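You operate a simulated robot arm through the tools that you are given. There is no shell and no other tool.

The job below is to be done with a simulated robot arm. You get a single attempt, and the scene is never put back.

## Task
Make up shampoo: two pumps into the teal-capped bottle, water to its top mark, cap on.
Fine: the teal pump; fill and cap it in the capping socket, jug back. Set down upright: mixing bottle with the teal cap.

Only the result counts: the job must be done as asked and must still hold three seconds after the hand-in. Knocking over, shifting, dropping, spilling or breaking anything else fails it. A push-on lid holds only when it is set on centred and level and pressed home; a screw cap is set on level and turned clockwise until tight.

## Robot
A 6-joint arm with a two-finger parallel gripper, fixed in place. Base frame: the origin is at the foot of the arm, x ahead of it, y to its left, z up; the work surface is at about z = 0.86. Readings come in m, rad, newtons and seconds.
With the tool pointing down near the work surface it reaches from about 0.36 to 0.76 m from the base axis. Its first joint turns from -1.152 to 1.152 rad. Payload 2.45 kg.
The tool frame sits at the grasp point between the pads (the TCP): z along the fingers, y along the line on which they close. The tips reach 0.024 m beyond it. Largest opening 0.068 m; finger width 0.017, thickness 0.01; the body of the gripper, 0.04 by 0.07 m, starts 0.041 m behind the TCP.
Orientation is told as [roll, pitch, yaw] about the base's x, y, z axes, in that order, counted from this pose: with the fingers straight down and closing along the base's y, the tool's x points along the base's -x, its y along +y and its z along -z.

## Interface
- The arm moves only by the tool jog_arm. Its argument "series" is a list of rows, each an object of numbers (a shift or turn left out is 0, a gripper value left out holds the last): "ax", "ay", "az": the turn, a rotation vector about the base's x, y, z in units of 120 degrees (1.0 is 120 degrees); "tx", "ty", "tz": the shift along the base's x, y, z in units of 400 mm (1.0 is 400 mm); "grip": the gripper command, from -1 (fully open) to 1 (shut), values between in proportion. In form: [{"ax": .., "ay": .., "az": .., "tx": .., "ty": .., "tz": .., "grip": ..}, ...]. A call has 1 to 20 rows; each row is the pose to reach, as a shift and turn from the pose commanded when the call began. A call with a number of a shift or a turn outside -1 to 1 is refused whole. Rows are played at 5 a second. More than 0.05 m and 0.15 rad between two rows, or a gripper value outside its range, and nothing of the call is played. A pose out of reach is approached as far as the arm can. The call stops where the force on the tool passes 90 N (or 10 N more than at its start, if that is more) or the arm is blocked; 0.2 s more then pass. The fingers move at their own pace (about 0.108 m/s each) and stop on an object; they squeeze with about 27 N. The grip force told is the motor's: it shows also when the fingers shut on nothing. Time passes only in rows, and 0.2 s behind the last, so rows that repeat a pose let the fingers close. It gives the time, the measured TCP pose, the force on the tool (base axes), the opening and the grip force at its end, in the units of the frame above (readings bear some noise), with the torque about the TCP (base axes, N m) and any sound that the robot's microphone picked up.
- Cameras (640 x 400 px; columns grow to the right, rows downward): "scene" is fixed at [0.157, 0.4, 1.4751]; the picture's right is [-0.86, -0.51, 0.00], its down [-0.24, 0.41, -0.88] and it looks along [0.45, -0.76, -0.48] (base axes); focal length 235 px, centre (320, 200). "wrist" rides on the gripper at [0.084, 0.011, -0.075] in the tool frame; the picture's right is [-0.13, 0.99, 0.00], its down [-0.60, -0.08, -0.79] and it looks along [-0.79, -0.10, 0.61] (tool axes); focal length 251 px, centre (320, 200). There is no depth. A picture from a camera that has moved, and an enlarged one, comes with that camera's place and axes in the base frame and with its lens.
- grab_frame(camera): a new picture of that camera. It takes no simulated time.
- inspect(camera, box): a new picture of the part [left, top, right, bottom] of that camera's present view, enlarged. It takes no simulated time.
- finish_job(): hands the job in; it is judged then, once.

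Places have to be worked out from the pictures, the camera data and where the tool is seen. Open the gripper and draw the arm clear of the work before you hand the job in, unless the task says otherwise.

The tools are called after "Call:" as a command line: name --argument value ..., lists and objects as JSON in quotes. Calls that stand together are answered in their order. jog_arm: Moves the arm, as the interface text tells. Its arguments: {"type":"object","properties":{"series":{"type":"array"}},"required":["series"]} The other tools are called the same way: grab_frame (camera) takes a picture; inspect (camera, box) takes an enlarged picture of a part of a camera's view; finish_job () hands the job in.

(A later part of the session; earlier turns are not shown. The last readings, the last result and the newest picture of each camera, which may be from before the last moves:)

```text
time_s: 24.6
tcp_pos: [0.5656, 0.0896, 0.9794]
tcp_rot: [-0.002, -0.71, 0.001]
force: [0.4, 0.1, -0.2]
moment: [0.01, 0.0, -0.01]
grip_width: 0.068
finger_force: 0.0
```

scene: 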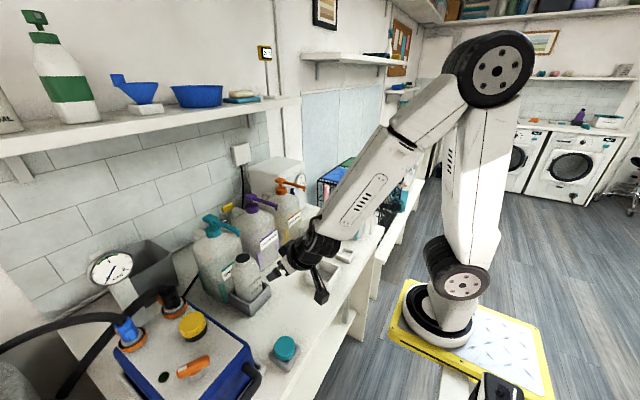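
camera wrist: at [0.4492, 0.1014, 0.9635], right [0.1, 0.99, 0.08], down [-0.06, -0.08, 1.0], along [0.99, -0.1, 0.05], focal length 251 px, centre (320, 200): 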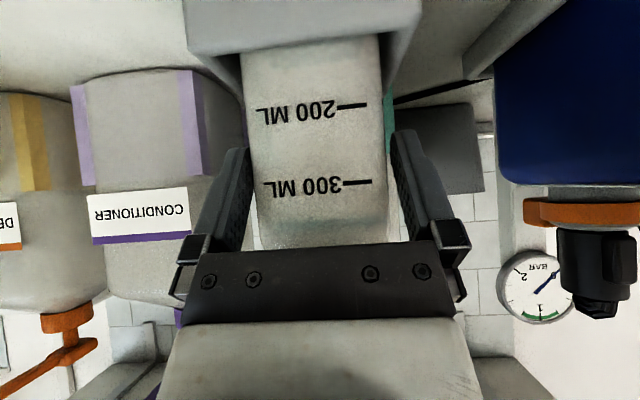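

Contact is gone (force ~0). Now I close the fingers.

Call:
jog_arm --series '[{"grip": -0.5}, {"grip": 0}, {"grip": 0.5}, {"grip": 1}, {"grip": 1}]'

Call:
inspect --camera "wrist" --box '[200, 20, 440, 250]'

Call:
inspect --camera "scene" --box '[205, 200, 325, 310]'

```text
time_s: 25.8
tcp_pos: [0.5661, 0.0912, 0.9804]
tcp_rot: [0.0, -0.712, 0.002]
force: [-0.7, 0.0, 0.3]
moment: [0.02, -0.01, 0.01]
grip_width: 0.0655
finger_force: 27.3
```

```text
1.74 times, centred on (320, 135) of wrist
camera zoom: at [0.453, 0.1002, 0.9819], right [0.1, 0.99, 0.08], down [-0.06, -0.08, 1.0], along [0.99, -0.1, 0.05], focal length 437 px, centre (320, 313)
```

zoom: 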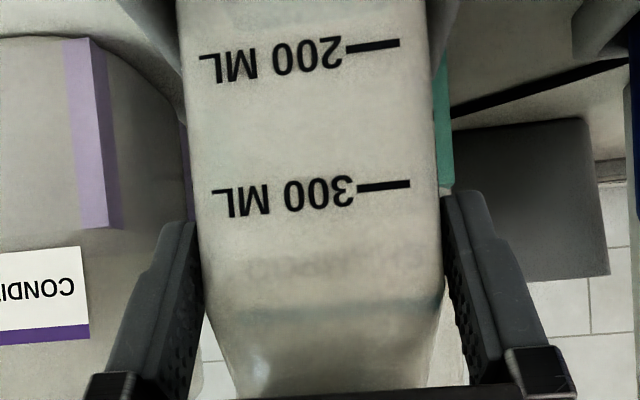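

```text
3.64 times, centred on (265, 255) of scene
camera zoom: at [0.157, 0.4, 1.4751], right [-0.86, -0.51, 0.0], down [-0.24, 0.41, -0.88], along [0.45, -0.76, -0.48], focal length 856 px, centre (520, 0)
```

zoom: 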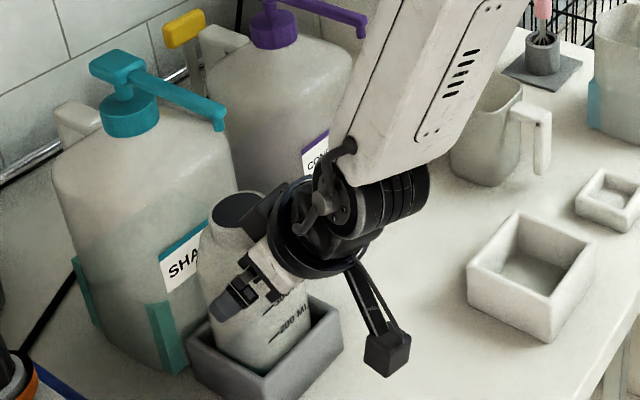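

Gripped (width 0.0655, 27 N). I lift 4 cm straight up, which stays under the spout.

Call:
jog_arm --series '[{"tz": 0.02}, {"tz": 0.04}, {"tz": 0.06}, {"tz": 0.08}, {"tz": 0.1}, {"tz": 0.105}]'

Call:
inspect --camera "scene" --box '[205, 200, 325, 310]'

Call:
grab_frame --camera "wrist"

```text
time_s: 27.2
tcp_pos: [0.5658, 0.0915, 1.0217]
tcp_rot: [0.001, -0.711, 0.002]
force: [0.8, -0.1, -1.5]
moment: [0.04, 0.01, 0.01]
grip_width: 0.0655
finger_force: 27.6
```

```text
3.64 times, centred on (265, 255) of scene
camera zoom: at [0.157, 0.4, 1.4751], right [-0.86, -0.51, 0.0], down [-0.24, 0.41, -0.88], along [0.45, -0.76, -0.48], focal length 856 px, centre (520, 0)
```

zoom: 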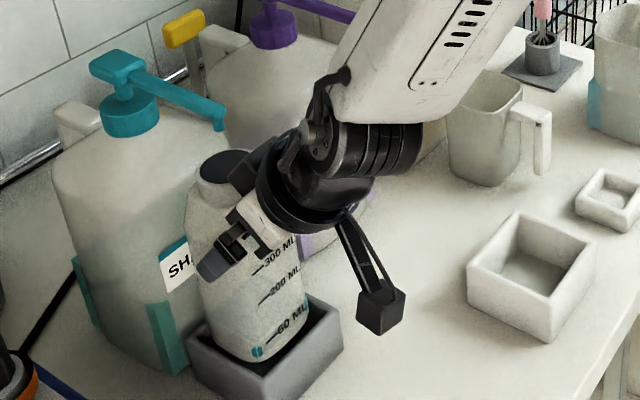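

```text
taken
camera wrist: at [0.4537, 0.1016, 1.024], right [0.1, 0.99, 0.08], down [-0.06, -0.08, 1.0], along [0.99, -0.1, 0.05], focal length 251 px, centre (320, 200)
```

wrist: 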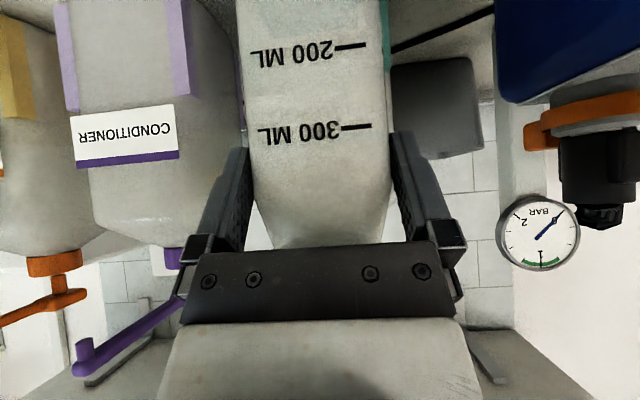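

The bottle is lifted and holds shampoo near a 60 ML mark. I rise a few mm more and draw back along -x out from under the spout.

Call:
jog_arm --series '[{"tz": 0.015}, {"tz": 0.015, "tx": -0.04}, {"tz": 0.015, "tx": -0.08}, {"tz": 0.015, "tx": -0.13}, {"tz": 0.015, "tx": -0.18}, {"tz": 0.015, "tx": -0.23}]'

Call:
grab_frame --camera "scene"

Call:
inspect --camera "scene" --box '[205, 190, 365, 310]'

```text
time_s: 28.6
tcp_pos: [0.4721, 0.0901, 1.0275]
tcp_rot: [0.002, -0.71, 0.003]
force: [-0.6, 0.0, -1.3]
moment: [0.02, 0.03, 0.02]
grip_width: 0.0655
finger_force: 27.0
```

```text
taken
```

scene: 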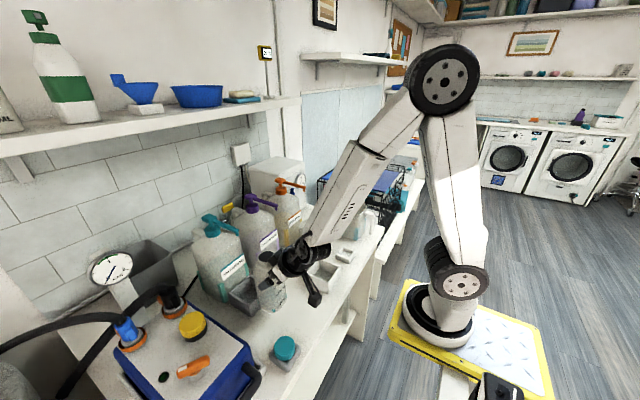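

```text
3.33 times, centred on (285, 250) of scene
camera zoom: at [0.157, 0.4, 1.4751], right [-0.86, -0.51, 0.0], down [-0.24, 0.41, -0.88], along [0.45, -0.76, -0.48], focal length 784 px, centre (437, 33)
```

zoom: 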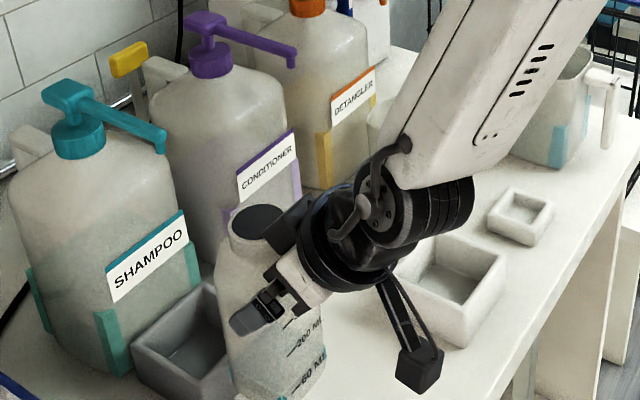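

I enlarge both boxes to compare their inner sizes with the 0.0655 m bottle.

Call:
inspect --camera "scene" --box '[290, 245, 350, 305]'

Call:
inspect --camera "scene" --box '[215, 260, 305, 330]'

```text
6.67 times, centred on (320, 275) of scene
camera zoom: at [0.157, 0.4, 1.4751], right [-0.86, -0.51, 0.0], down [-0.24, 0.41, -0.88], along [0.45, -0.76, -0.48], focal length 1569 px, centre (320, -300)
```

zoom: 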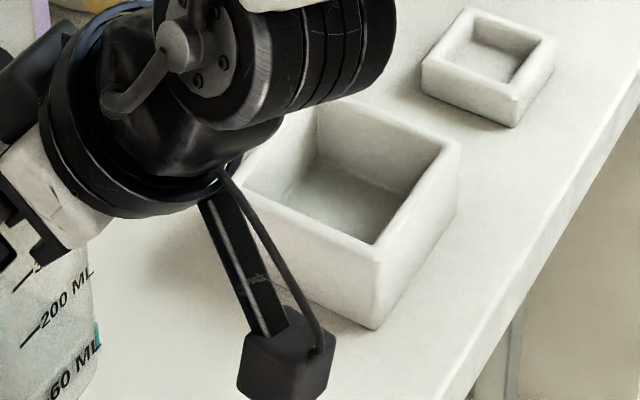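

```text
5.71 times, centred on (260, 295) of scene
camera zoom: at [0.157, 0.4, 1.4751], right [-0.86, -0.51, 0.0], down [-0.24, 0.41, -0.88], along [0.45, -0.76, -0.48], focal length 1344 px, centre (663, -343)
```

zoom: 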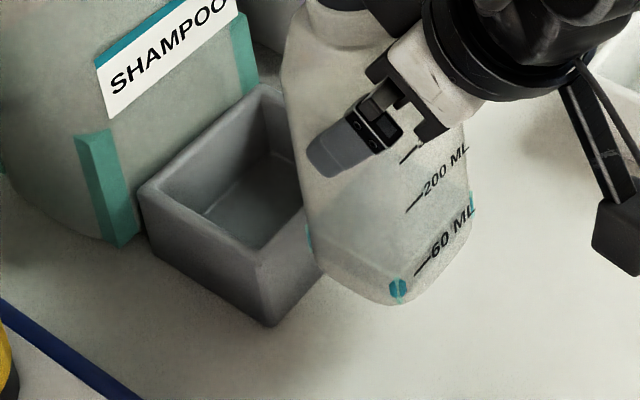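

The grey box is the pump dock and the white one (centre ≈ (0.438,-0.098)) the same-size empty socket. Since a forward tilt is out of reach there, I try carrying the bottle with a -90° yaw (gripper coming from the +y side), which also turns the marks toward the scene camera.

Call:
jog_arm --series '[{"az": -0.0682, "ty": -0.034, "tz": 0.03}, {"az": -0.1364, "ty": -0.068, "tz": 0.06}, {"az": -0.2045, "ty": -0.102, "tz": 0.09}, {"az": -0.2727, "ty": -0.136, "tz": 0.12}, {"az": -0.3409, "ty": -0.17, "tz": 0.15}, {"az": -0.4091, "ty": -0.204, "tz": 0.18}, {"az": -0.4773, "ty": -0.238, "tz": 0.2}, {"az": -0.5455, "ty": -0.272, "tz": 0.22}, {"az": -0.6136, "ty": -0.306, "tz": 0.24}, {"az": -0.6818, "ty": -0.34, "tz": 0.256}, {"az": -0.75, "ty": -0.375, "tz": 0.256}]'

Call:
grab_frame --camera "scene"

Call:
grab_frame --camera "wrist"

```text
time_s: 31.0
tcp_pos: [0.4711, -0.0593, 1.1292]
tcp_rot: [-0.001, -0.712, -1.571]
force: [-0.1, 0.2, -1.3]
moment: [0.02, 0.01, 0.01]
grip_width: 0.0657
finger_force: 26.9
```

```text
taken
```

scene: 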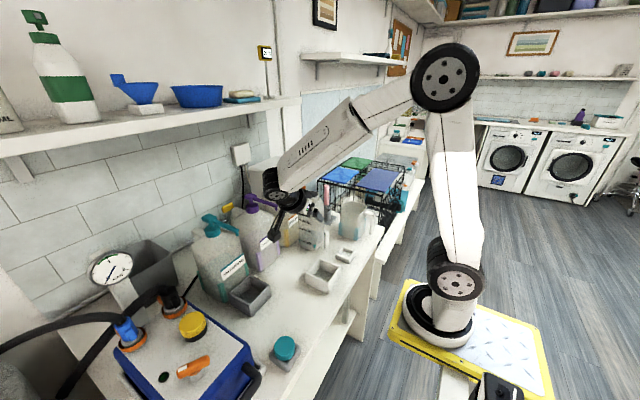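

```text
taken
camera wrist: at [0.4823, 0.0523, 1.1302], right [0.99, -0.1, 0.08], down [-0.08, 0.06, 1.0], along [-0.1, -0.99, 0.05], focal length 251 px, centre (320, 200)
```

wrist: 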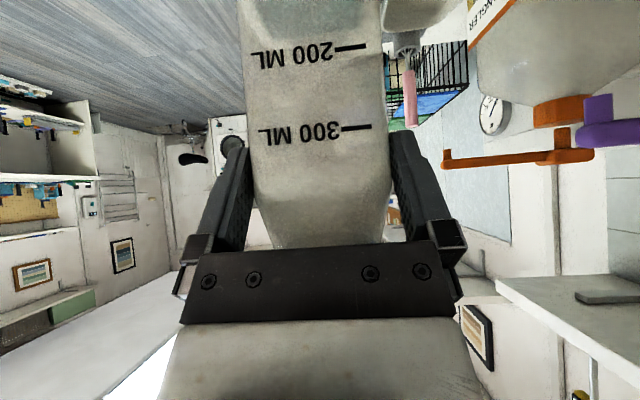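

The yaw worked with the bottle upright. Now I look closely at the white and grey boxes and the bottle from the scene camera.

Call:
inspect --camera "scene" --box '[295, 245, 365, 300]'

Call:
inspect --camera "scene" --box '[220, 260, 290, 330]'

Call:
inspect --camera "scene" --box '[260, 180, 350, 260]'

```text
7.27 times, centred on (330, 272) of scene
camera zoom: at [0.157, 0.4, 1.4751], right [-0.86, -0.51, 0.0], down [-0.24, 0.41, -0.88], along [0.45, -0.76, -0.48], focal length 1711 px, centre (247, -327)
```

zoom: 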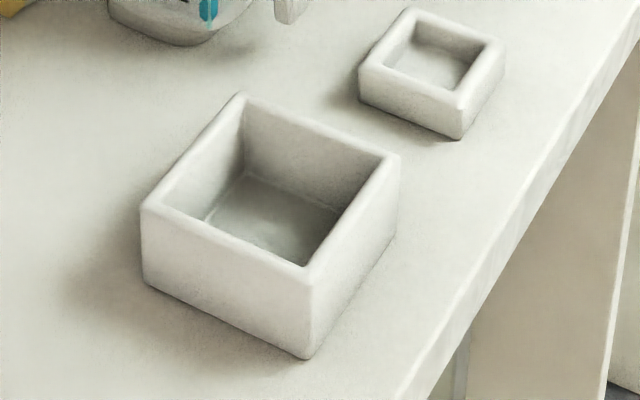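

```text
5.71 times, centred on (255, 295) of scene
camera zoom: at [0.157, 0.4, 1.4751], right [-0.86, -0.51, 0.0], down [-0.24, 0.41, -0.88], along [0.45, -0.76, -0.48], focal length 1344 px, centre (691, -343)
```

zoom: 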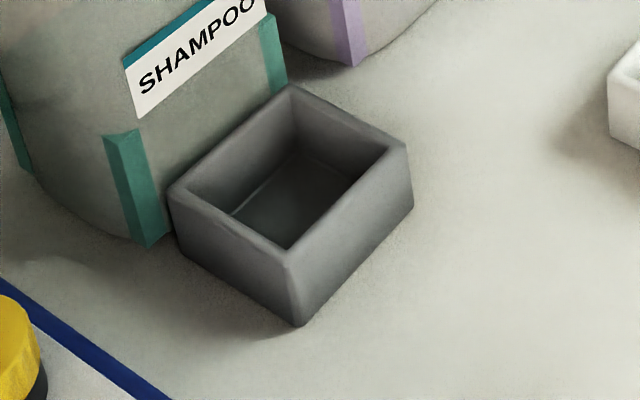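

```text
5.00 times, centred on (305, 220) of scene
camera zoom: at [0.157, 0.4, 1.4751], right [-0.86, -0.51, 0.0], down [-0.24, 0.41, -0.88], along [0.45, -0.76, -0.48], focal length 1176 px, centre (395, 100)
```

zoom: 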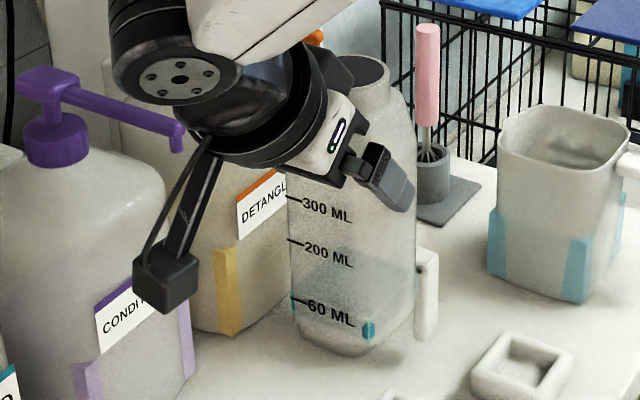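

Box geometry re-solved with both cameras: rim z≈0.91, centre ≈ (0.435,-0.091). I bring the bottle above it, bottom about 1.5 cm over the rim, to check alignment visually.

Call:
jog_arm --series '[{"tx": -0.03, "ty": -0.008, "tz": -0.06}, {"tx": -0.06, "ty": -0.016, "tz": -0.12}, {"tx": -0.09, "ty": -0.0255, "tz": -0.18}, {"tx": -0.09, "ty": -0.0255, "tz": -0.223}, {"tx": -0.09, "ty": -0.0255, "tz": -0.223}]'

Call:
grab_frame --camera "wrist"

Call:
inspect --camera "scene" --box '[265, 200, 365, 310]'

```text
time_s: 32.2
tcp_pos: [0.4374, -0.0713, 1.04]
tcp_rot: [0.001, -0.71, -1.57]
force: [-0.6, -0.2, -1.3]
moment: [0.04, 0.04, -0.02]
grip_width: 0.0659
finger_force: 27.7
```

```text
taken
camera wrist: at [0.4484, 0.0414, 1.0418], right [0.99, -0.1, 0.08], down [-0.08, 0.06, 1.0], along [-0.1, -0.99, 0.05], focal length 251 px, centre (320, 200)
```

wrist: 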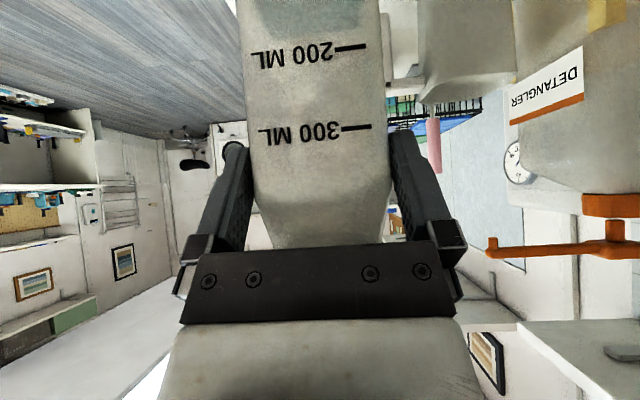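

```text
3.64 times, centred on (315, 255) of scene
camera zoom: at [0.157, 0.4, 1.4751], right [-0.86, -0.51, 0.0], down [-0.24, 0.41, -0.88], along [0.45, -0.76, -0.48], focal length 856 px, centre (338, 0)
```

zoom: 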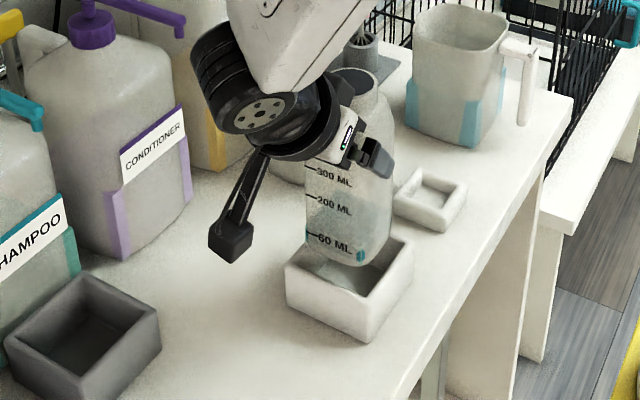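

The bottle hangs over the box. I enlarge to check alignment.

Call:
inspect --camera "scene" --box '[295, 240, 355, 300]'

Call:
inspect --camera "scene" --box '[300, 205, 345, 250]'

```text
6.67 times, centred on (325, 270) of scene
camera zoom: at [0.157, 0.4, 1.4751], right [-0.86, -0.51, 0.0], down [-0.24, 0.41, -0.88], along [0.45, -0.76, -0.48], focal length 1569 px, centre (287, -267)
```

zoom: 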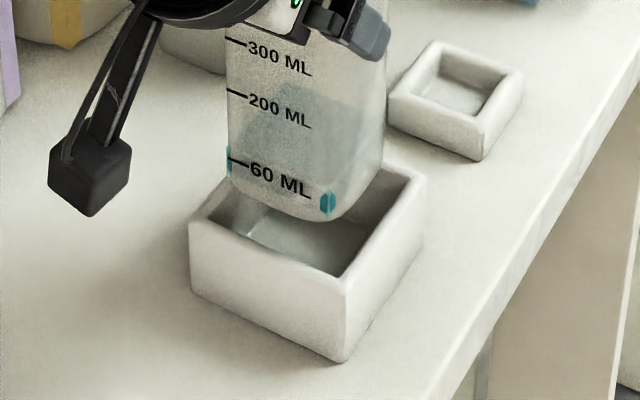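

```text
8.89 times, centred on (322, 228) of scene
camera zoom: at [0.157, 0.4, 1.4751], right [-0.86, -0.51, 0.0], down [-0.24, 0.41, -0.88], along [0.45, -0.76, -0.48], focal length 2092 px, centre (298, -44)
```

zoom: 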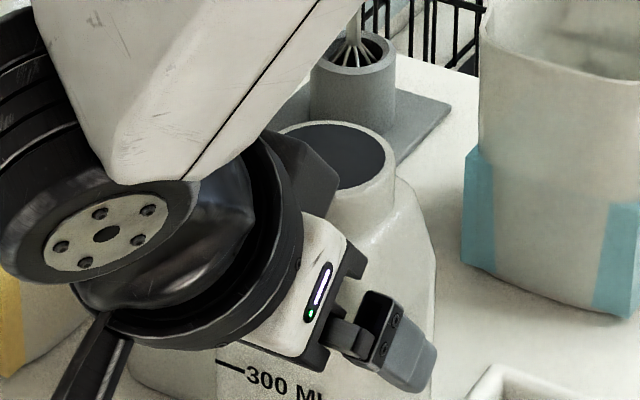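

Bottle axis ≈ (0.437,-0.092) versus box centre ≈ (0.435,-0.0905); I correct by ~2 mm and lower slowly into the socket, watching the force.

Call:
jog_arm --series '[{"tx": -0.005, "ty": 0.003, "tz": -0.015}, {"tx": -0.005, "ty": 0.003, "tz": -0.03}, {"tx": -0.005, "ty": 0.003, "tz": -0.045}, {"tx": -0.005, "ty": 0.003, "tz": -0.06}, {"tx": -0.005, "ty": 0.003, "tz": -0.075}, {"tx": -0.005, "ty": 0.003, "tz": -0.09}]'

Call:
inspect --camera "scene" --box '[295, 230, 355, 290]'

```text
time_s: 33.6
tcp_pos: [0.4342, -0.0687, 1.0044]
tcp_rot: [0.003, -0.71, -1.569]
force: [0.2, 0.7, -1.2]
moment: [0.02, 0.05, -0.02]
grip_width: 0.0652
finger_force: 26.8
```

```text
6.67 times, centred on (325, 260) of scene
camera zoom: at [0.157, 0.4, 1.4751], right [-0.86, -0.51, 0.0], down [-0.24, 0.41, -0.88], along [0.45, -0.76, -0.48], focal length 1569 px, centre (287, -200)
```

zoom: 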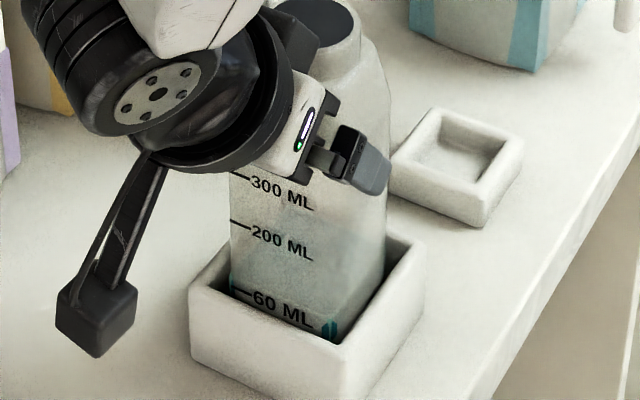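

It is entering the socket without contact. I continue down gently until it rests.

Call:
jog_arm --series '[{"tz": -0.0125}, {"tz": -0.025}, {"tz": -0.0375}, {"tz": -0.05}, {"tz": -0.055}]'

Call:
inspect --camera "scene" --box '[295, 230, 355, 290]'

```text
time_s: 34.8
tcp_pos: [0.4355, -0.07, 0.9838]
tcp_rot: [0.0, -0.71, -1.57]
force: [-0.9, 0.4, -0.8]
moment: [0.04, 0.01, -0.01]
grip_width: 0.0655
finger_force: 27.4
```

```text
6.67 times, centred on (325, 260) of scene
camera zoom: at [0.157, 0.4, 1.4751], right [-0.86, -0.51, 0.0], down [-0.24, 0.41, -0.88], along [0.45, -0.76, -0.48], focal length 1569 px, centre (287, -200)
```

zoom: 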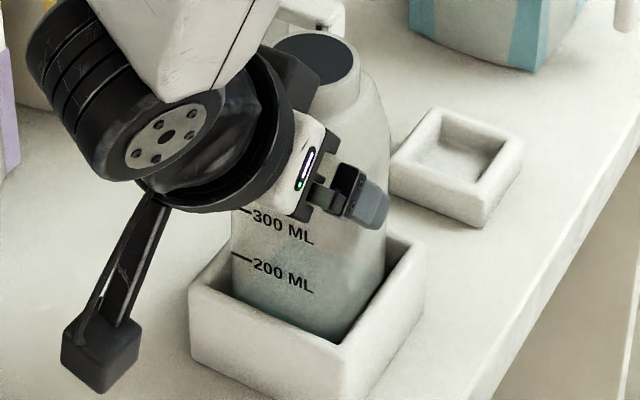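

Still slightly above the floor by the weight reading. I go down another ~6 mm in small steps.

Call:
jog_arm --series '[{"tz": -0.005}, {"tz": -0.01}, {"tz": -0.015}, {"tz": -0.015}]'

```text
time_s: 35.8
tcp_pos: [0.4348, -0.0685, 0.9777]
tcp_rot: [0.003, -0.712, -1.572]
force: [-0.2, -4.9, 25.3]
moment: [-0.33, 0.2, -0.02]
grip_width: 0.066
finger_force: 26.7
```

It rests on the floor (25 N). I relieve the pressure, open, and draw back along +y.

Call:
jog_arm --series '[{"tz": 0.003}, {"tz": 0.005, "grip": -1}, {"tz": 0.005}, {"tz": 0.005}, {"tz": 0.005}]'

Call:
inspect --camera "scene" --box '[295, 230, 355, 290]'

Call:
grab_frame --camera "wrist"

```text
time_s: 37.0
tcp_pos: [0.4335, -0.0696, 0.9786]
tcp_rot: [0.001, -0.711, -1.57]
force: [0.8, -0.5, 0.7]
moment: [0.0, 0.05, -0.03]
grip_width: 0.0678
finger_force: 0.0
```

```text
6.67 times, centred on (325, 260) of scene
camera zoom: at [0.157, 0.4, 1.4751], right [-0.86, -0.51, 0.0], down [-0.24, 0.41, -0.88], along [0.45, -0.76, -0.48], focal length 1569 px, centre (287, -200)
```

zoom: 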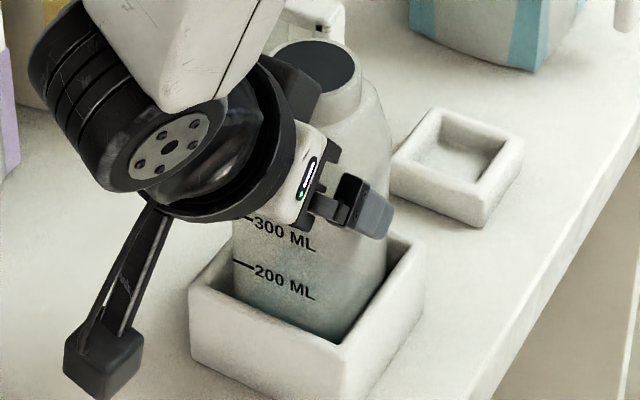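

```text
taken
camera wrist: at [0.4448, 0.0433, 0.9804], right [0.99, -0.1, 0.08], down [-0.08, 0.06, 1.0], along [-0.1, -0.99, 0.05], focal length 251 px, centre (320, 200)
```

wrist: 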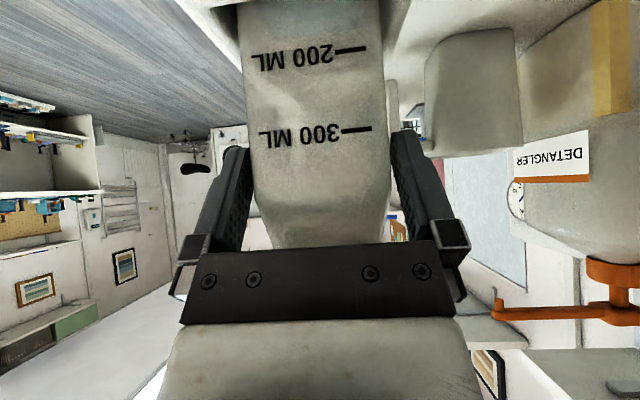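

Released and stable. I draw back along +y and then rise.

Call:
jog_arm --series '[{"ty": 0.02}, {"ty": 0.045}, {"ty": 0.08}, {"ty": 0.13}, {"ty": 0.2}, {"ty": 0.27}, {"ty": 0.3, "tz": 0.08}, {"ty": 0.3, "tz": 0.18}, {"ty": 0.3, "tz": 0.28}, {"ty": 0.3, "tz": 0.38}, {"ty": 0.3, "tz": 0.48}]'

Call:
grab_frame --camera "scene"

Call:
inspect --camera "scene" --box '[290, 210, 400, 300]'

```text
time_s: 39.4
tcp_pos: [0.4333, 0.0505, 1.1739]
tcp_rot: [-0.001, -0.712, -1.567]
force: [0.4, -0.3, 0.4]
moment: [-0.02, 0.0, -0.03]
grip_width: 0.068
finger_force: 0.1
```

```text
taken
```

scene: 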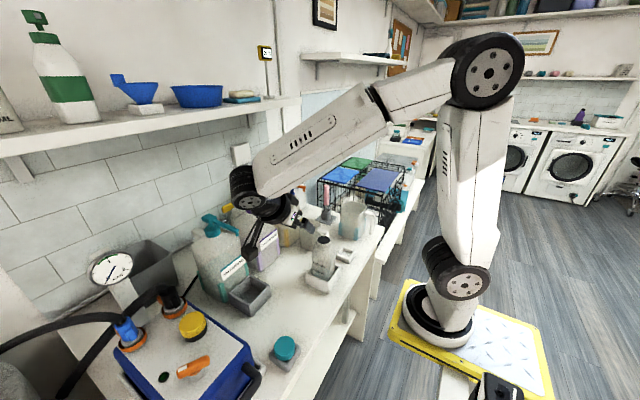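

```text
4.44 times, centred on (345, 255) of scene
camera zoom: at [0.157, 0.4, 1.4752], right [-0.86, -0.51, 0.0], down [-0.24, 0.41, -0.88], along [0.45, -0.76, -0.48], focal length 1046 px, centre (209, -44)
```

zoom: 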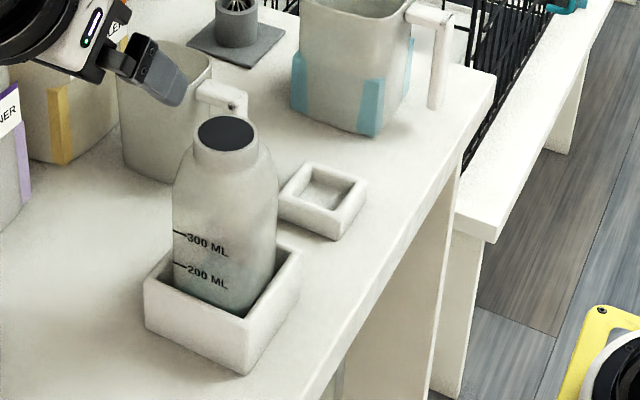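

The bottle stands upright in the white socket. Next I bring the tool back to vertical so I can look at the water jug from closer.

Call:
jog_arm --series '[{"ax": 0.068, "tz": 0.03}, {"ax": 0.136, "tz": 0.06}, {"ax": 0.204, "tz": 0.09}, {"ax": 0.272, "tz": 0.1}, {"ax": 0.34, "tz": 0.1}]'

Call:
jog_arm --series '[{"az": 0.0682, "ty": -0.06}, {"az": 0.1364, "ty": -0.12}, {"az": 0.2045, "ty": -0.18}, {"az": 0.2727, "ty": -0.24}, {"az": 0.3409, "ty": -0.32}, {"az": 0.4091, "ty": -0.4}, {"az": 0.4773, "ty": -0.48}, {"az": 0.5455, "ty": -0.56}, {"az": 0.6136, "ty": -0.64}, {"az": 0.6818, "ty": -0.72}, {"az": 0.75, "ty": -0.8}, {"az": 0.75, "ty": -0.85}]'

Call:
grab_frame --camera "wrist"

Call:
grab_frame --camera "scene"

```text
time_s: 40.6
tcp_pos: [0.4336, 0.051, 1.2134]
tcp_rot: [0.003, 0.004, -1.568]
force: [-0.7, 0.7, -0.1]
moment: [-0.02, -0.01, -0.01]
grip_width: 0.068
finger_force: 0.1
```

```text
time_s: 43.2
tcp_pos: [0.4341, -0.2914, 1.2107]
tcp_rot: [0.002, 0.002, 0.001]
force: [0.0, -0.5, -0.5]
moment: [-0.03, -0.01, 0.02]
grip_width: 0.0682
finger_force: 0.1
```

```text
taken
camera wrist: at [0.3503, -0.2803, 1.2856], right [0.13, 0.99, 0.0], down [0.61, -0.08, 0.79], along [0.79, -0.1, -0.61], focal length 251 px, centre (320, 200)
```

wrist: 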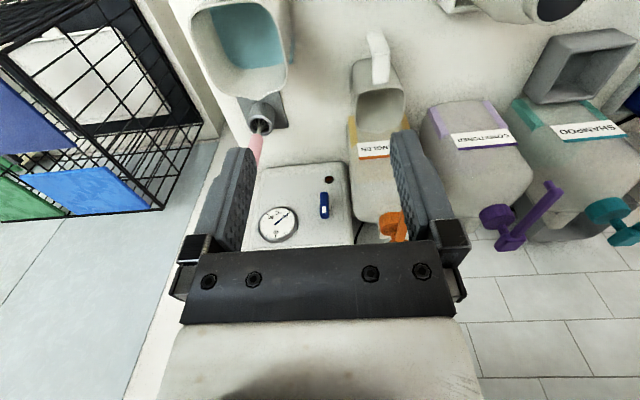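

```text
taken
```

scene: 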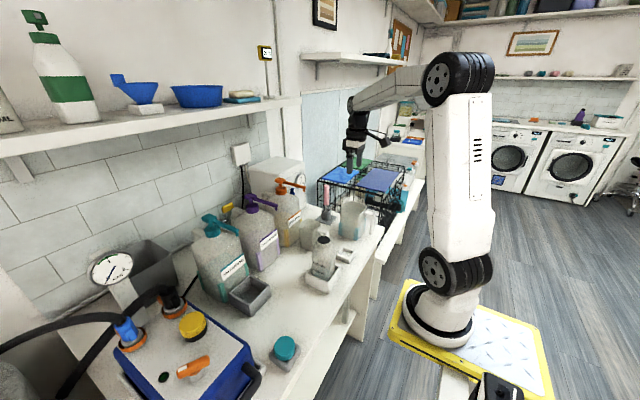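

I move over the jug and tilt slightly so the camera looks down on its handle.

Call:
jog_arm --series '[{"tx": -0.03, "ty": -0.04, "tz": 0.03, "ay": 0.04}, {"tx": -0.06, "ty": -0.08, "tz": 0.06, "ay": 0.08}, {"tx": -0.09, "ty": -0.13, "tz": 0.1, "ay": 0.12}, {"tx": -0.11, "ty": -0.18, "tz": 0.14, "ay": 0.16}, {"tx": -0.11, "ty": -0.18, "tz": 0.14, "ay": 0.16}]'

Call:
grab_frame --camera "wrist"

```text
time_s: 44.4
tcp_pos: [0.3898, -0.3621, 1.2655]
tcp_rot: [0.002, 0.339, 0.003]
force: [-1.1, -0.5, -1.1]
moment: [-0.01, 0.01, -0.01]
grip_width: 0.0682
finger_force: 0.1
```

```text
taken
camera wrist: at [0.3355, -0.3524, 1.3642], right [0.12, 0.99, -0.04], down [0.83, -0.08, 0.55], along [0.54, -0.1, -0.84], focal length 251 px, centre (320, 200)
```

wrist: 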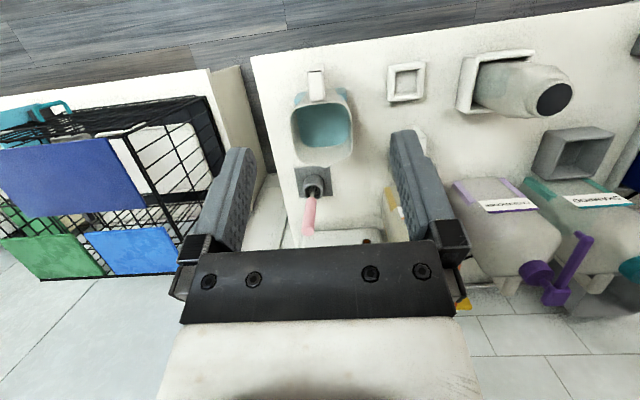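

Call:
inspect --camera "wrist" --box '[275, 55, 375, 175]'

Call:
inspect --camera "scene" --box '[325, 185, 395, 255]'

Call:
inspect --camera "wrist" --box '[440, 30, 600, 130]'

```text
3.33 times, centred on (325, 115) of wrist
camera zoom: at [0.3355, -0.3524, 1.3642], right [0.12, 0.99, -0.04], down [0.83, -0.08, 0.55], along [0.54, -0.1, -0.84], focal length 838 px, centre (303, 483)
```

zoom: 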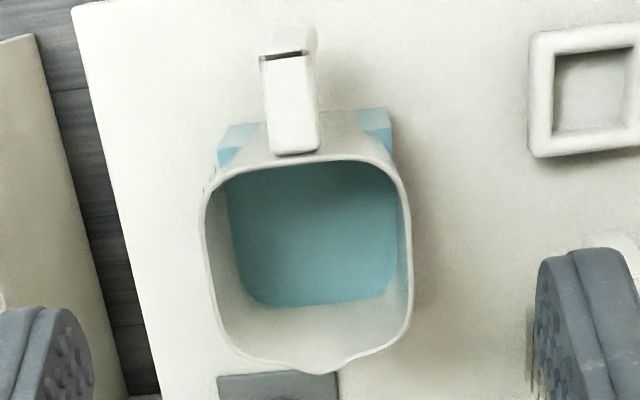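

```text
5.71 times, centred on (360, 220) of scene
camera zoom: at [0.157, 0.4, 1.4751], right [-0.86, -0.51, 0.0], down [-0.24, 0.41, -0.88], along [0.45, -0.76, -0.48], focal length 1344 px, centre (91, 86)
```

zoom: 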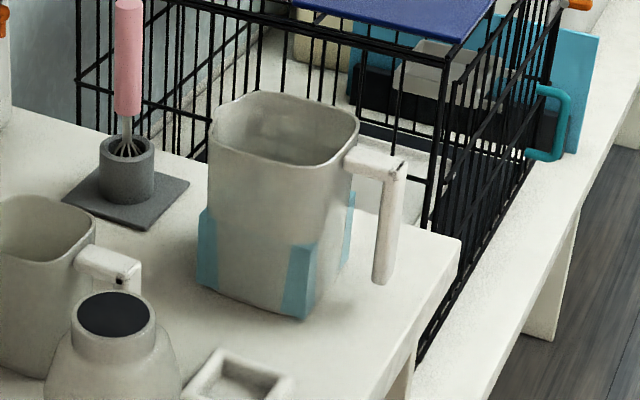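

```text
4.00 times, centred on (520, 80) of wrist
camera zoom: at [0.3355, -0.3524, 1.3642], right [0.12, 0.99, -0.04], down [0.83, -0.08, 0.55], along [0.54, -0.1, -0.84], focal length 1006 px, centre (-480, 680)
```

zoom: 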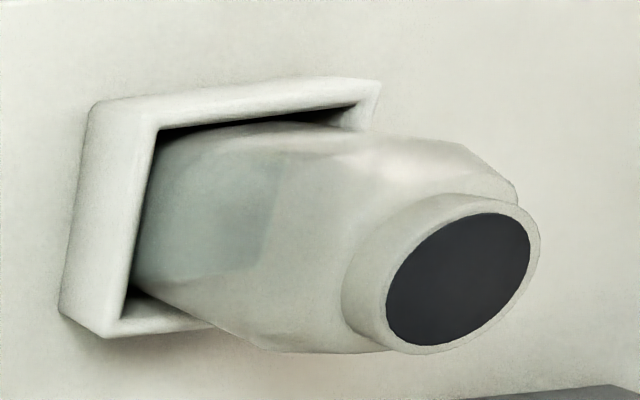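

The jug's bar handle is centred near (0.374,-0.379), top at z≈0.99, spout tip at (0.516,-0.381,0.985). Before grasping, I rehearse the pouring orientation in free air: back to vertical, yaw +90°, then tilt over.

Call:
jog_arm --series '[{"ay": -0.04, "ty": 0.1}, {"ay": -0.08, "ty": 0.2, "tx": 0.03}, {"ay": -0.12, "ty": 0.3, "tx": 0.06}, {"ay": -0.16, "ty": 0.4, "tx": 0.09}, {"ay": -0.16, "ty": 0.48, "tx": 0.115}]'

Call:
jog_arm --series '[{"az": 0.0682}, {"az": 0.1364}, {"az": 0.2045}, {"az": 0.2727}, {"az": 0.3409}, {"az": 0.4091}, {"az": 0.4773}, {"az": 0.5455}, {"az": 0.6136}, {"az": 0.6818}, {"az": 0.75}]'

Call:
jog_arm --series '[{"ax": -0.07}, {"ax": -0.14}, {"ax": -0.21}, {"ax": -0.28}, {"ax": -0.35}, {"ax": -0.42}, {"ax": -0.49}, {"ax": -0.55}, {"ax": -0.6}, {"ax": -0.6}]'

Call:
grab_frame --camera "scene"

```text
time_s: 45.6
tcp_pos: [0.4366, -0.1676, 1.268]
tcp_rot: [0.002, 0.002, 0.002]
force: [0.4, -0.4, -0.8]
moment: [-0.01, 0.0, 0.0]
grip_width: 0.0681
finger_force: 0.0
```

```text
time_s: 48.0
tcp_pos: [0.4372, -0.1687, 1.2668]
tcp_rot: [0.002, 0.002, 1.576]
force: [0.7, 0.6, 0.1]
moment: [-0.02, -0.02, -0.03]
grip_width: 0.0681
finger_force: 0.1
```

```text
time_s: 50.2
tcp_pos: [0.436, -0.1683, 1.2659]
tcp_rot: [0.006, 1.26, 1.574]
force: [0.8, -0.8, 0.2]
moment: [-0.02, 0.0, 0.01]
grip_width: 0.0681
finger_force: 0.2
```

```text
taken
```

scene: 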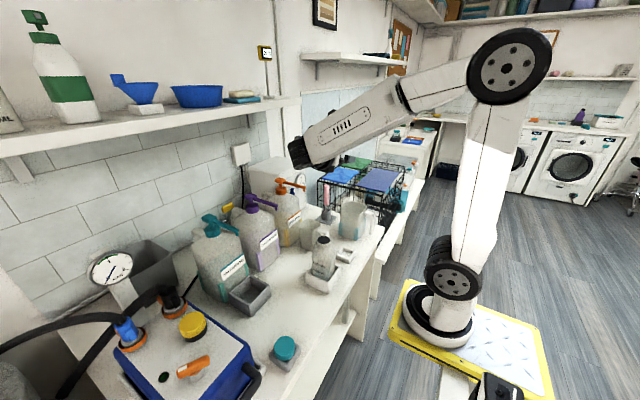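

The 72° tilt is reachable. I test it at the actual pouring height as well.

Call:
jog_arm --series '[{"tz": -0.07}, {"tz": -0.14}, {"tz": -0.2}, {"tz": -0.2, "ax": -0.04}, {"tz": -0.2, "ax": -0.04}]'

Call:
grab_frame --camera "scene"

Call:
inspect --camera "scene" --box '[260, 160, 400, 300]'

```text
time_s: 51.4
tcp_pos: [0.4368, -0.1684, 1.188]
tcp_rot: [0.007, 1.343, 1.577]
force: [-0.4, -0.6, 0.1]
moment: [0.0, 0.0, 0.0]
grip_width: 0.0682
finger_force: 0.2
```

```text
taken
```

scene: 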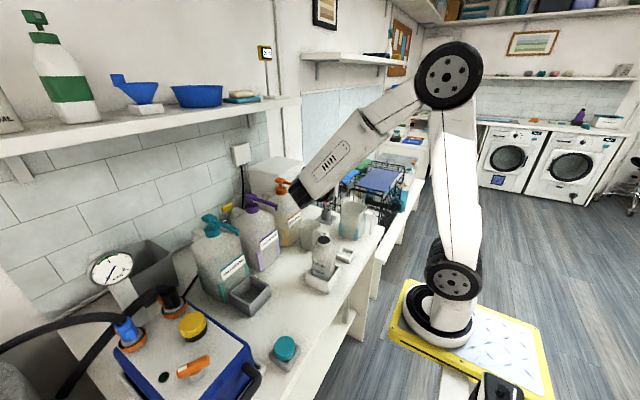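

```text
2.86 times, centred on (330, 230) of scene
camera zoom: at [0.157, 0.4, 1.4751], right [-0.86, -0.51, 0.0], down [-0.24, 0.41, -0.88], along [0.45, -0.76, -0.48], focal length 672 px, centre (291, 114)
```

zoom: 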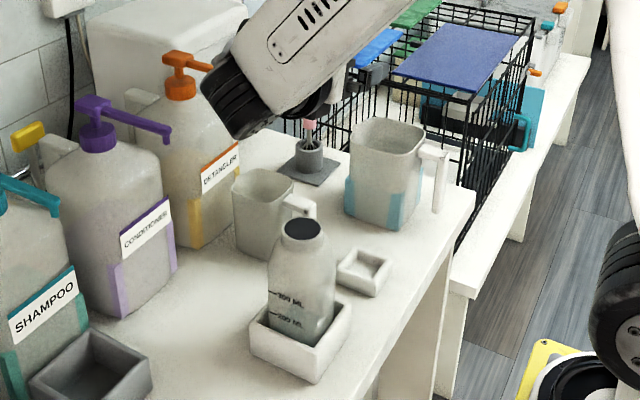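

Reachable. I go back to vertical and move above the jug handle.

Call:
jog_arm --series '[{"ax": 0.07, "tz": 0.04}, {"ax": 0.14, "tz": 0.08}, {"ax": 0.21, "tz": 0.12}, {"ax": 0.28, "tz": 0.16}, {"ax": 0.35, "tz": 0.2}, {"ax": 0.42, "tz": 0.2}, {"ax": 0.49, "tz": 0.2}, {"ax": 0.56, "tz": 0.2}, {"ax": 0.61, "tz": 0.2}, {"ax": 0.64, "tz": 0.2}]'

Call:
jog_arm --series '[{"az": -0.0682, "tx": -0.014, "ty": -0.048, "tz": -0.03}, {"az": -0.1364, "tx": -0.028, "ty": -0.096, "tz": -0.06}, {"az": -0.2045, "tx": -0.043, "ty": -0.144, "tz": -0.09}, {"az": -0.2727, "tx": -0.057, "ty": -0.191, "tz": -0.12}, {"az": -0.3409, "tx": -0.071, "ty": -0.239, "tz": -0.15}, {"az": -0.4091, "tx": -0.086, "ty": -0.287, "tz": -0.18}, {"az": -0.4773, "tx": -0.1, "ty": -0.335, "tz": -0.21}, {"az": -0.5455, "tx": -0.114, "ty": -0.383, "tz": -0.24}, {"az": -0.6136, "tx": -0.128, "ty": -0.431, "tz": -0.27}, {"az": -0.6818, "tx": -0.143, "ty": -0.479, "tz": -0.3}, {"az": -0.75, "tx": -0.157, "ty": -0.5265, "tz": -0.33}, {"az": -0.75, "tx": -0.157, "ty": -0.5265, "tz": -0.37}]'

Call:
grab_frame --camera "wrist"

Call:
inspect --camera "scene" --box '[320, 150, 420, 250]'

```text
time_s: 53.6
tcp_pos: [0.4368, -0.169, 1.2653]
tcp_rot: [0.001, 0.0, 1.572]
force: [0.1, -1.8, -0.3]
moment: [0.0, -0.03, -0.01]
grip_width: 0.0681
finger_force: 0.1
```

```text
time_s: 56.2
tcp_pos: [0.3738, -0.3791, 1.1191]
tcp_rot: [0.002, 0.002, -0.001]
force: [-0.4, 0.1, 0.3]
moment: [-0.01, -0.01, 0.01]
grip_width: 0.068
finger_force: 0.0
```

```text
taken
camera wrist: at [0.2904, -0.3692, 1.1945], right [0.13, 0.99, 0.0], down [0.61, -0.08, 0.79], along [0.79, -0.1, -0.61], focal length 251 px, centre (320, 200)
```

wrist: 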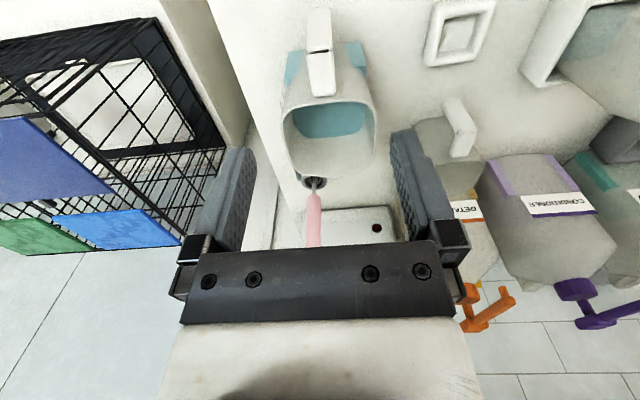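

```text
4.00 times, centred on (370, 200) of scene
camera zoom: at [0.157, 0.4, 1.4752], right [-0.86, -0.51, 0.0], down [-0.24, 0.41, -0.88], along [0.45, -0.76, -0.48], focal length 941 px, centre (120, 200)
```

zoom: 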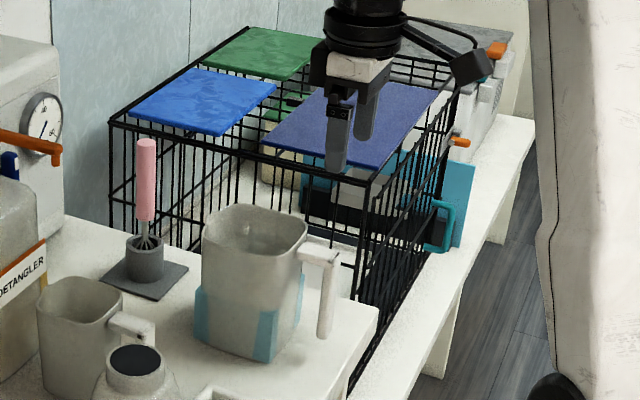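

The handle is centred below the fingers (within ~1 mm). I descend to z≈0.955 with the bar between the open fingers.

Call:
jog_arm --series '[{"tz": -0.09, "ty": -0.002}, {"tz": -0.18, "ty": -0.002}, {"tz": -0.26, "ty": -0.002}, {"tz": -0.32, "ty": -0.002}, {"tz": -0.37, "ty": -0.002}, {"tz": -0.407, "ty": -0.002}, {"tz": -0.407, "ty": -0.002}]'

Call:
inspect --camera "scene" --box '[320, 165, 400, 245]'

Call:
grab_frame --camera "wrist"

```text
time_s: 57.8
tcp_pos: [0.3748, -0.3815, 0.955]
tcp_rot: [0.003, 0.0, 0.003]
force: [-0.5, -0.5, -0.4]
moment: [-0.06, -0.01, 0.02]
grip_width: 0.0682
finger_force: 0.0
```

```text
5.00 times, centred on (360, 205) of scene
camera zoom: at [0.157, 0.4, 1.4751], right [-0.86, -0.51, 0.0], down [-0.24, 0.41, -0.88], along [0.45, -0.76, -0.48], focal length 1176 px, centre (120, 175)
```

zoom: 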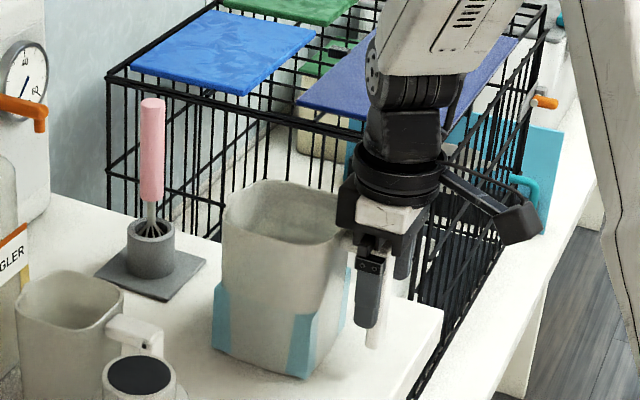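

```text
taken
camera wrist: at [0.291, -0.3705, 1.0309], right [0.13, 0.99, 0.0], down [0.61, -0.08, 0.79], along [0.79, -0.1, -0.61], focal length 251 px, centre (320, 200)
```

wrist: 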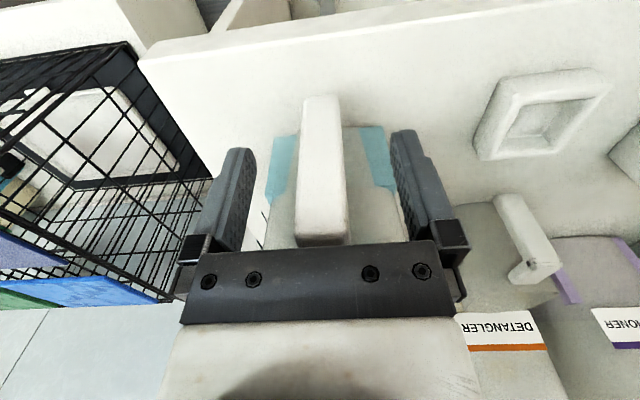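

The bar sits centrally between the fingers. I close the gripper.

Call:
jog_arm --series '[{"grip": 0}, {"grip": 0.5}, {"grip": 1}, {"grip": 1}, {"grip": 1}]'

Call:
grab_frame --camera "wrist"

Call:
inspect --camera "scene" --box '[320, 165, 400, 245]'

```text
time_s: 59.0
tcp_pos: [0.3748, -0.381, 0.9558]
tcp_rot: [0.003, 0.002, 0.002]
force: [-0.1, 1.0, 0.1]
moment: [-0.02, 0.04, 0.05]
grip_width: 0.022
finger_force: 26.6
```

```text
taken
camera wrist: at [0.2909, -0.3705, 1.031], right [0.13, 0.99, 0.0], down [0.61, -0.08, 0.79], along [0.79, -0.1, -0.61], focal length 251 px, centre (320, 200)
```

wrist: 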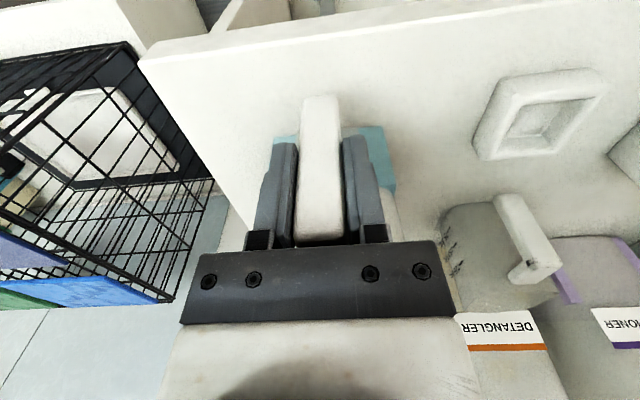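

```text
5.00 times, centred on (360, 205) of scene
camera zoom: at [0.157, 0.4, 1.4751], right [-0.86, -0.51, 0.0], down [-0.24, 0.41, -0.88], along [0.45, -0.76, -0.48], focal length 1176 px, centre (120, 175)
```

zoom: 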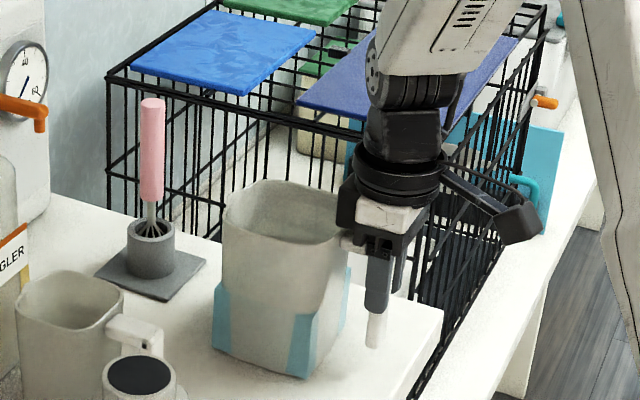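

Gripped at width 0.022; jug home pose is TCP (0.3748,-0.381,0.9556). I lift slowly a few cm and check for slip.

Call:
jog_arm --series '[{"tz": 0.01}, {"tz": 0.02}, {"tz": 0.03}, {"tz": 0.045}, {"tz": 0.06}, {"tz": 0.075}]'

Call:
inspect --camera "scene" --box '[320, 145, 400, 245]'

Call:
grab_frame --camera "wrist"

```text
time_s: 60.4
tcp_pos: [0.3747, -0.3795, 0.9859]
tcp_rot: [0.002, 0.002, 0.002]
force: [-0.8, -0.9, -2.8]
moment: [0.0, 0.19, 0.01]
grip_width: 0.0218
finger_force: 26.8
```

```text
4.00 times, centred on (360, 195) of scene
camera zoom: at [0.1571, 0.4, 1.4752], right [-0.86, -0.51, 0.0], down [-0.24, 0.41, -0.88], along [0.45, -0.76, -0.48], focal length 941 px, centre (160, 220)
```

zoom: 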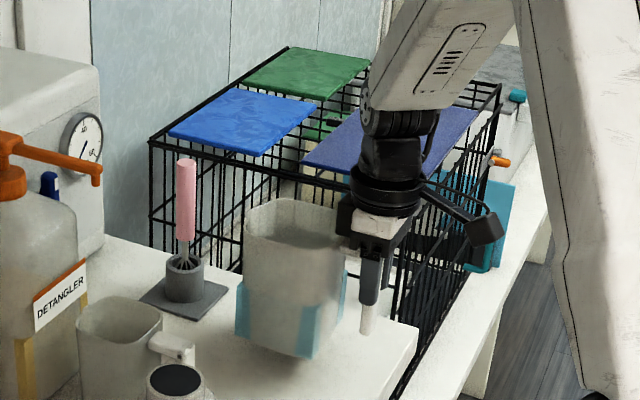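

```text
taken
camera wrist: at [0.2906, -0.3701, 1.0611], right [0.13, 0.99, 0.0], down [0.61, -0.08, 0.79], along [0.79, -0.1, -0.61], focal length 251 px, centre (320, 200)
```

wrist: 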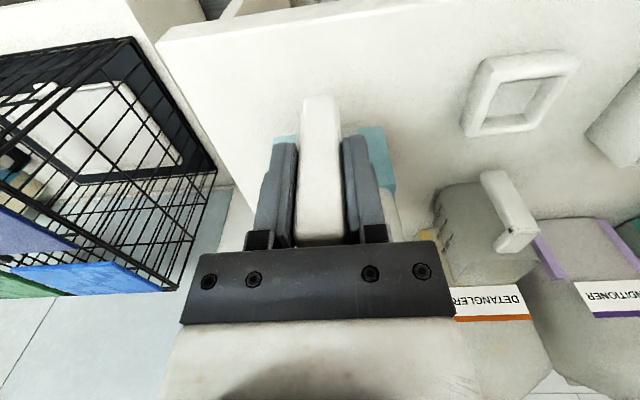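

The jug hangs steady, weight ~2.8 N, no slip. I raise it to z≈1.15 and shift it toward a free spot for the yaw.

Call:
jog_arm --series '[{"tz": 0.04}, {"tz": 0.09}, {"tz": 0.15}, {"tz": 0.21}, {"tz": 0.27}, {"tz": 0.33}, {"tz": 0.38}, {"tz": 0.41}, {"tz": 0.41, "tx": 0.03, "ty": 0.03}, {"tz": 0.41, "tx": 0.07, "ty": 0.06}, {"tz": 0.41, "tx": 0.11, "ty": 0.09}, {"tz": 0.41, "tx": 0.14, "ty": 0.115}, {"tz": 0.41, "tx": 0.15, "ty": 0.125}, {"tz": 0.41, "tx": 0.15, "ty": 0.125}]'

Call:
grab_frame --camera "scene"

```text
time_s: 63.4
tcp_pos: [0.4345, -0.3294, 1.1489]
tcp_rot: [0.003, 0.002, 0.001]
force: [-0.3, 0.4, -3.5]
moment: [-0.05, 0.17, 0.05]
grip_width: 0.0218
finger_force: 27.4
```

```text
taken
```

scene: 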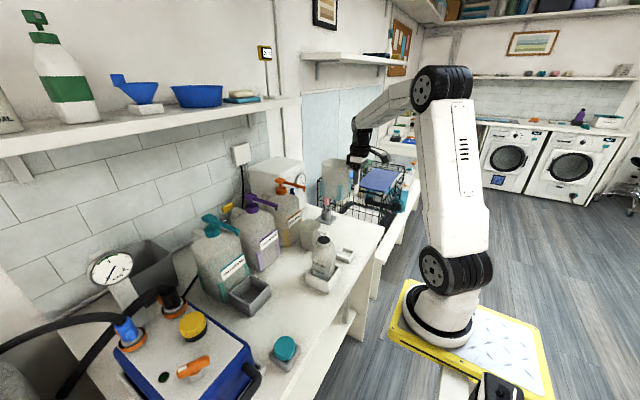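

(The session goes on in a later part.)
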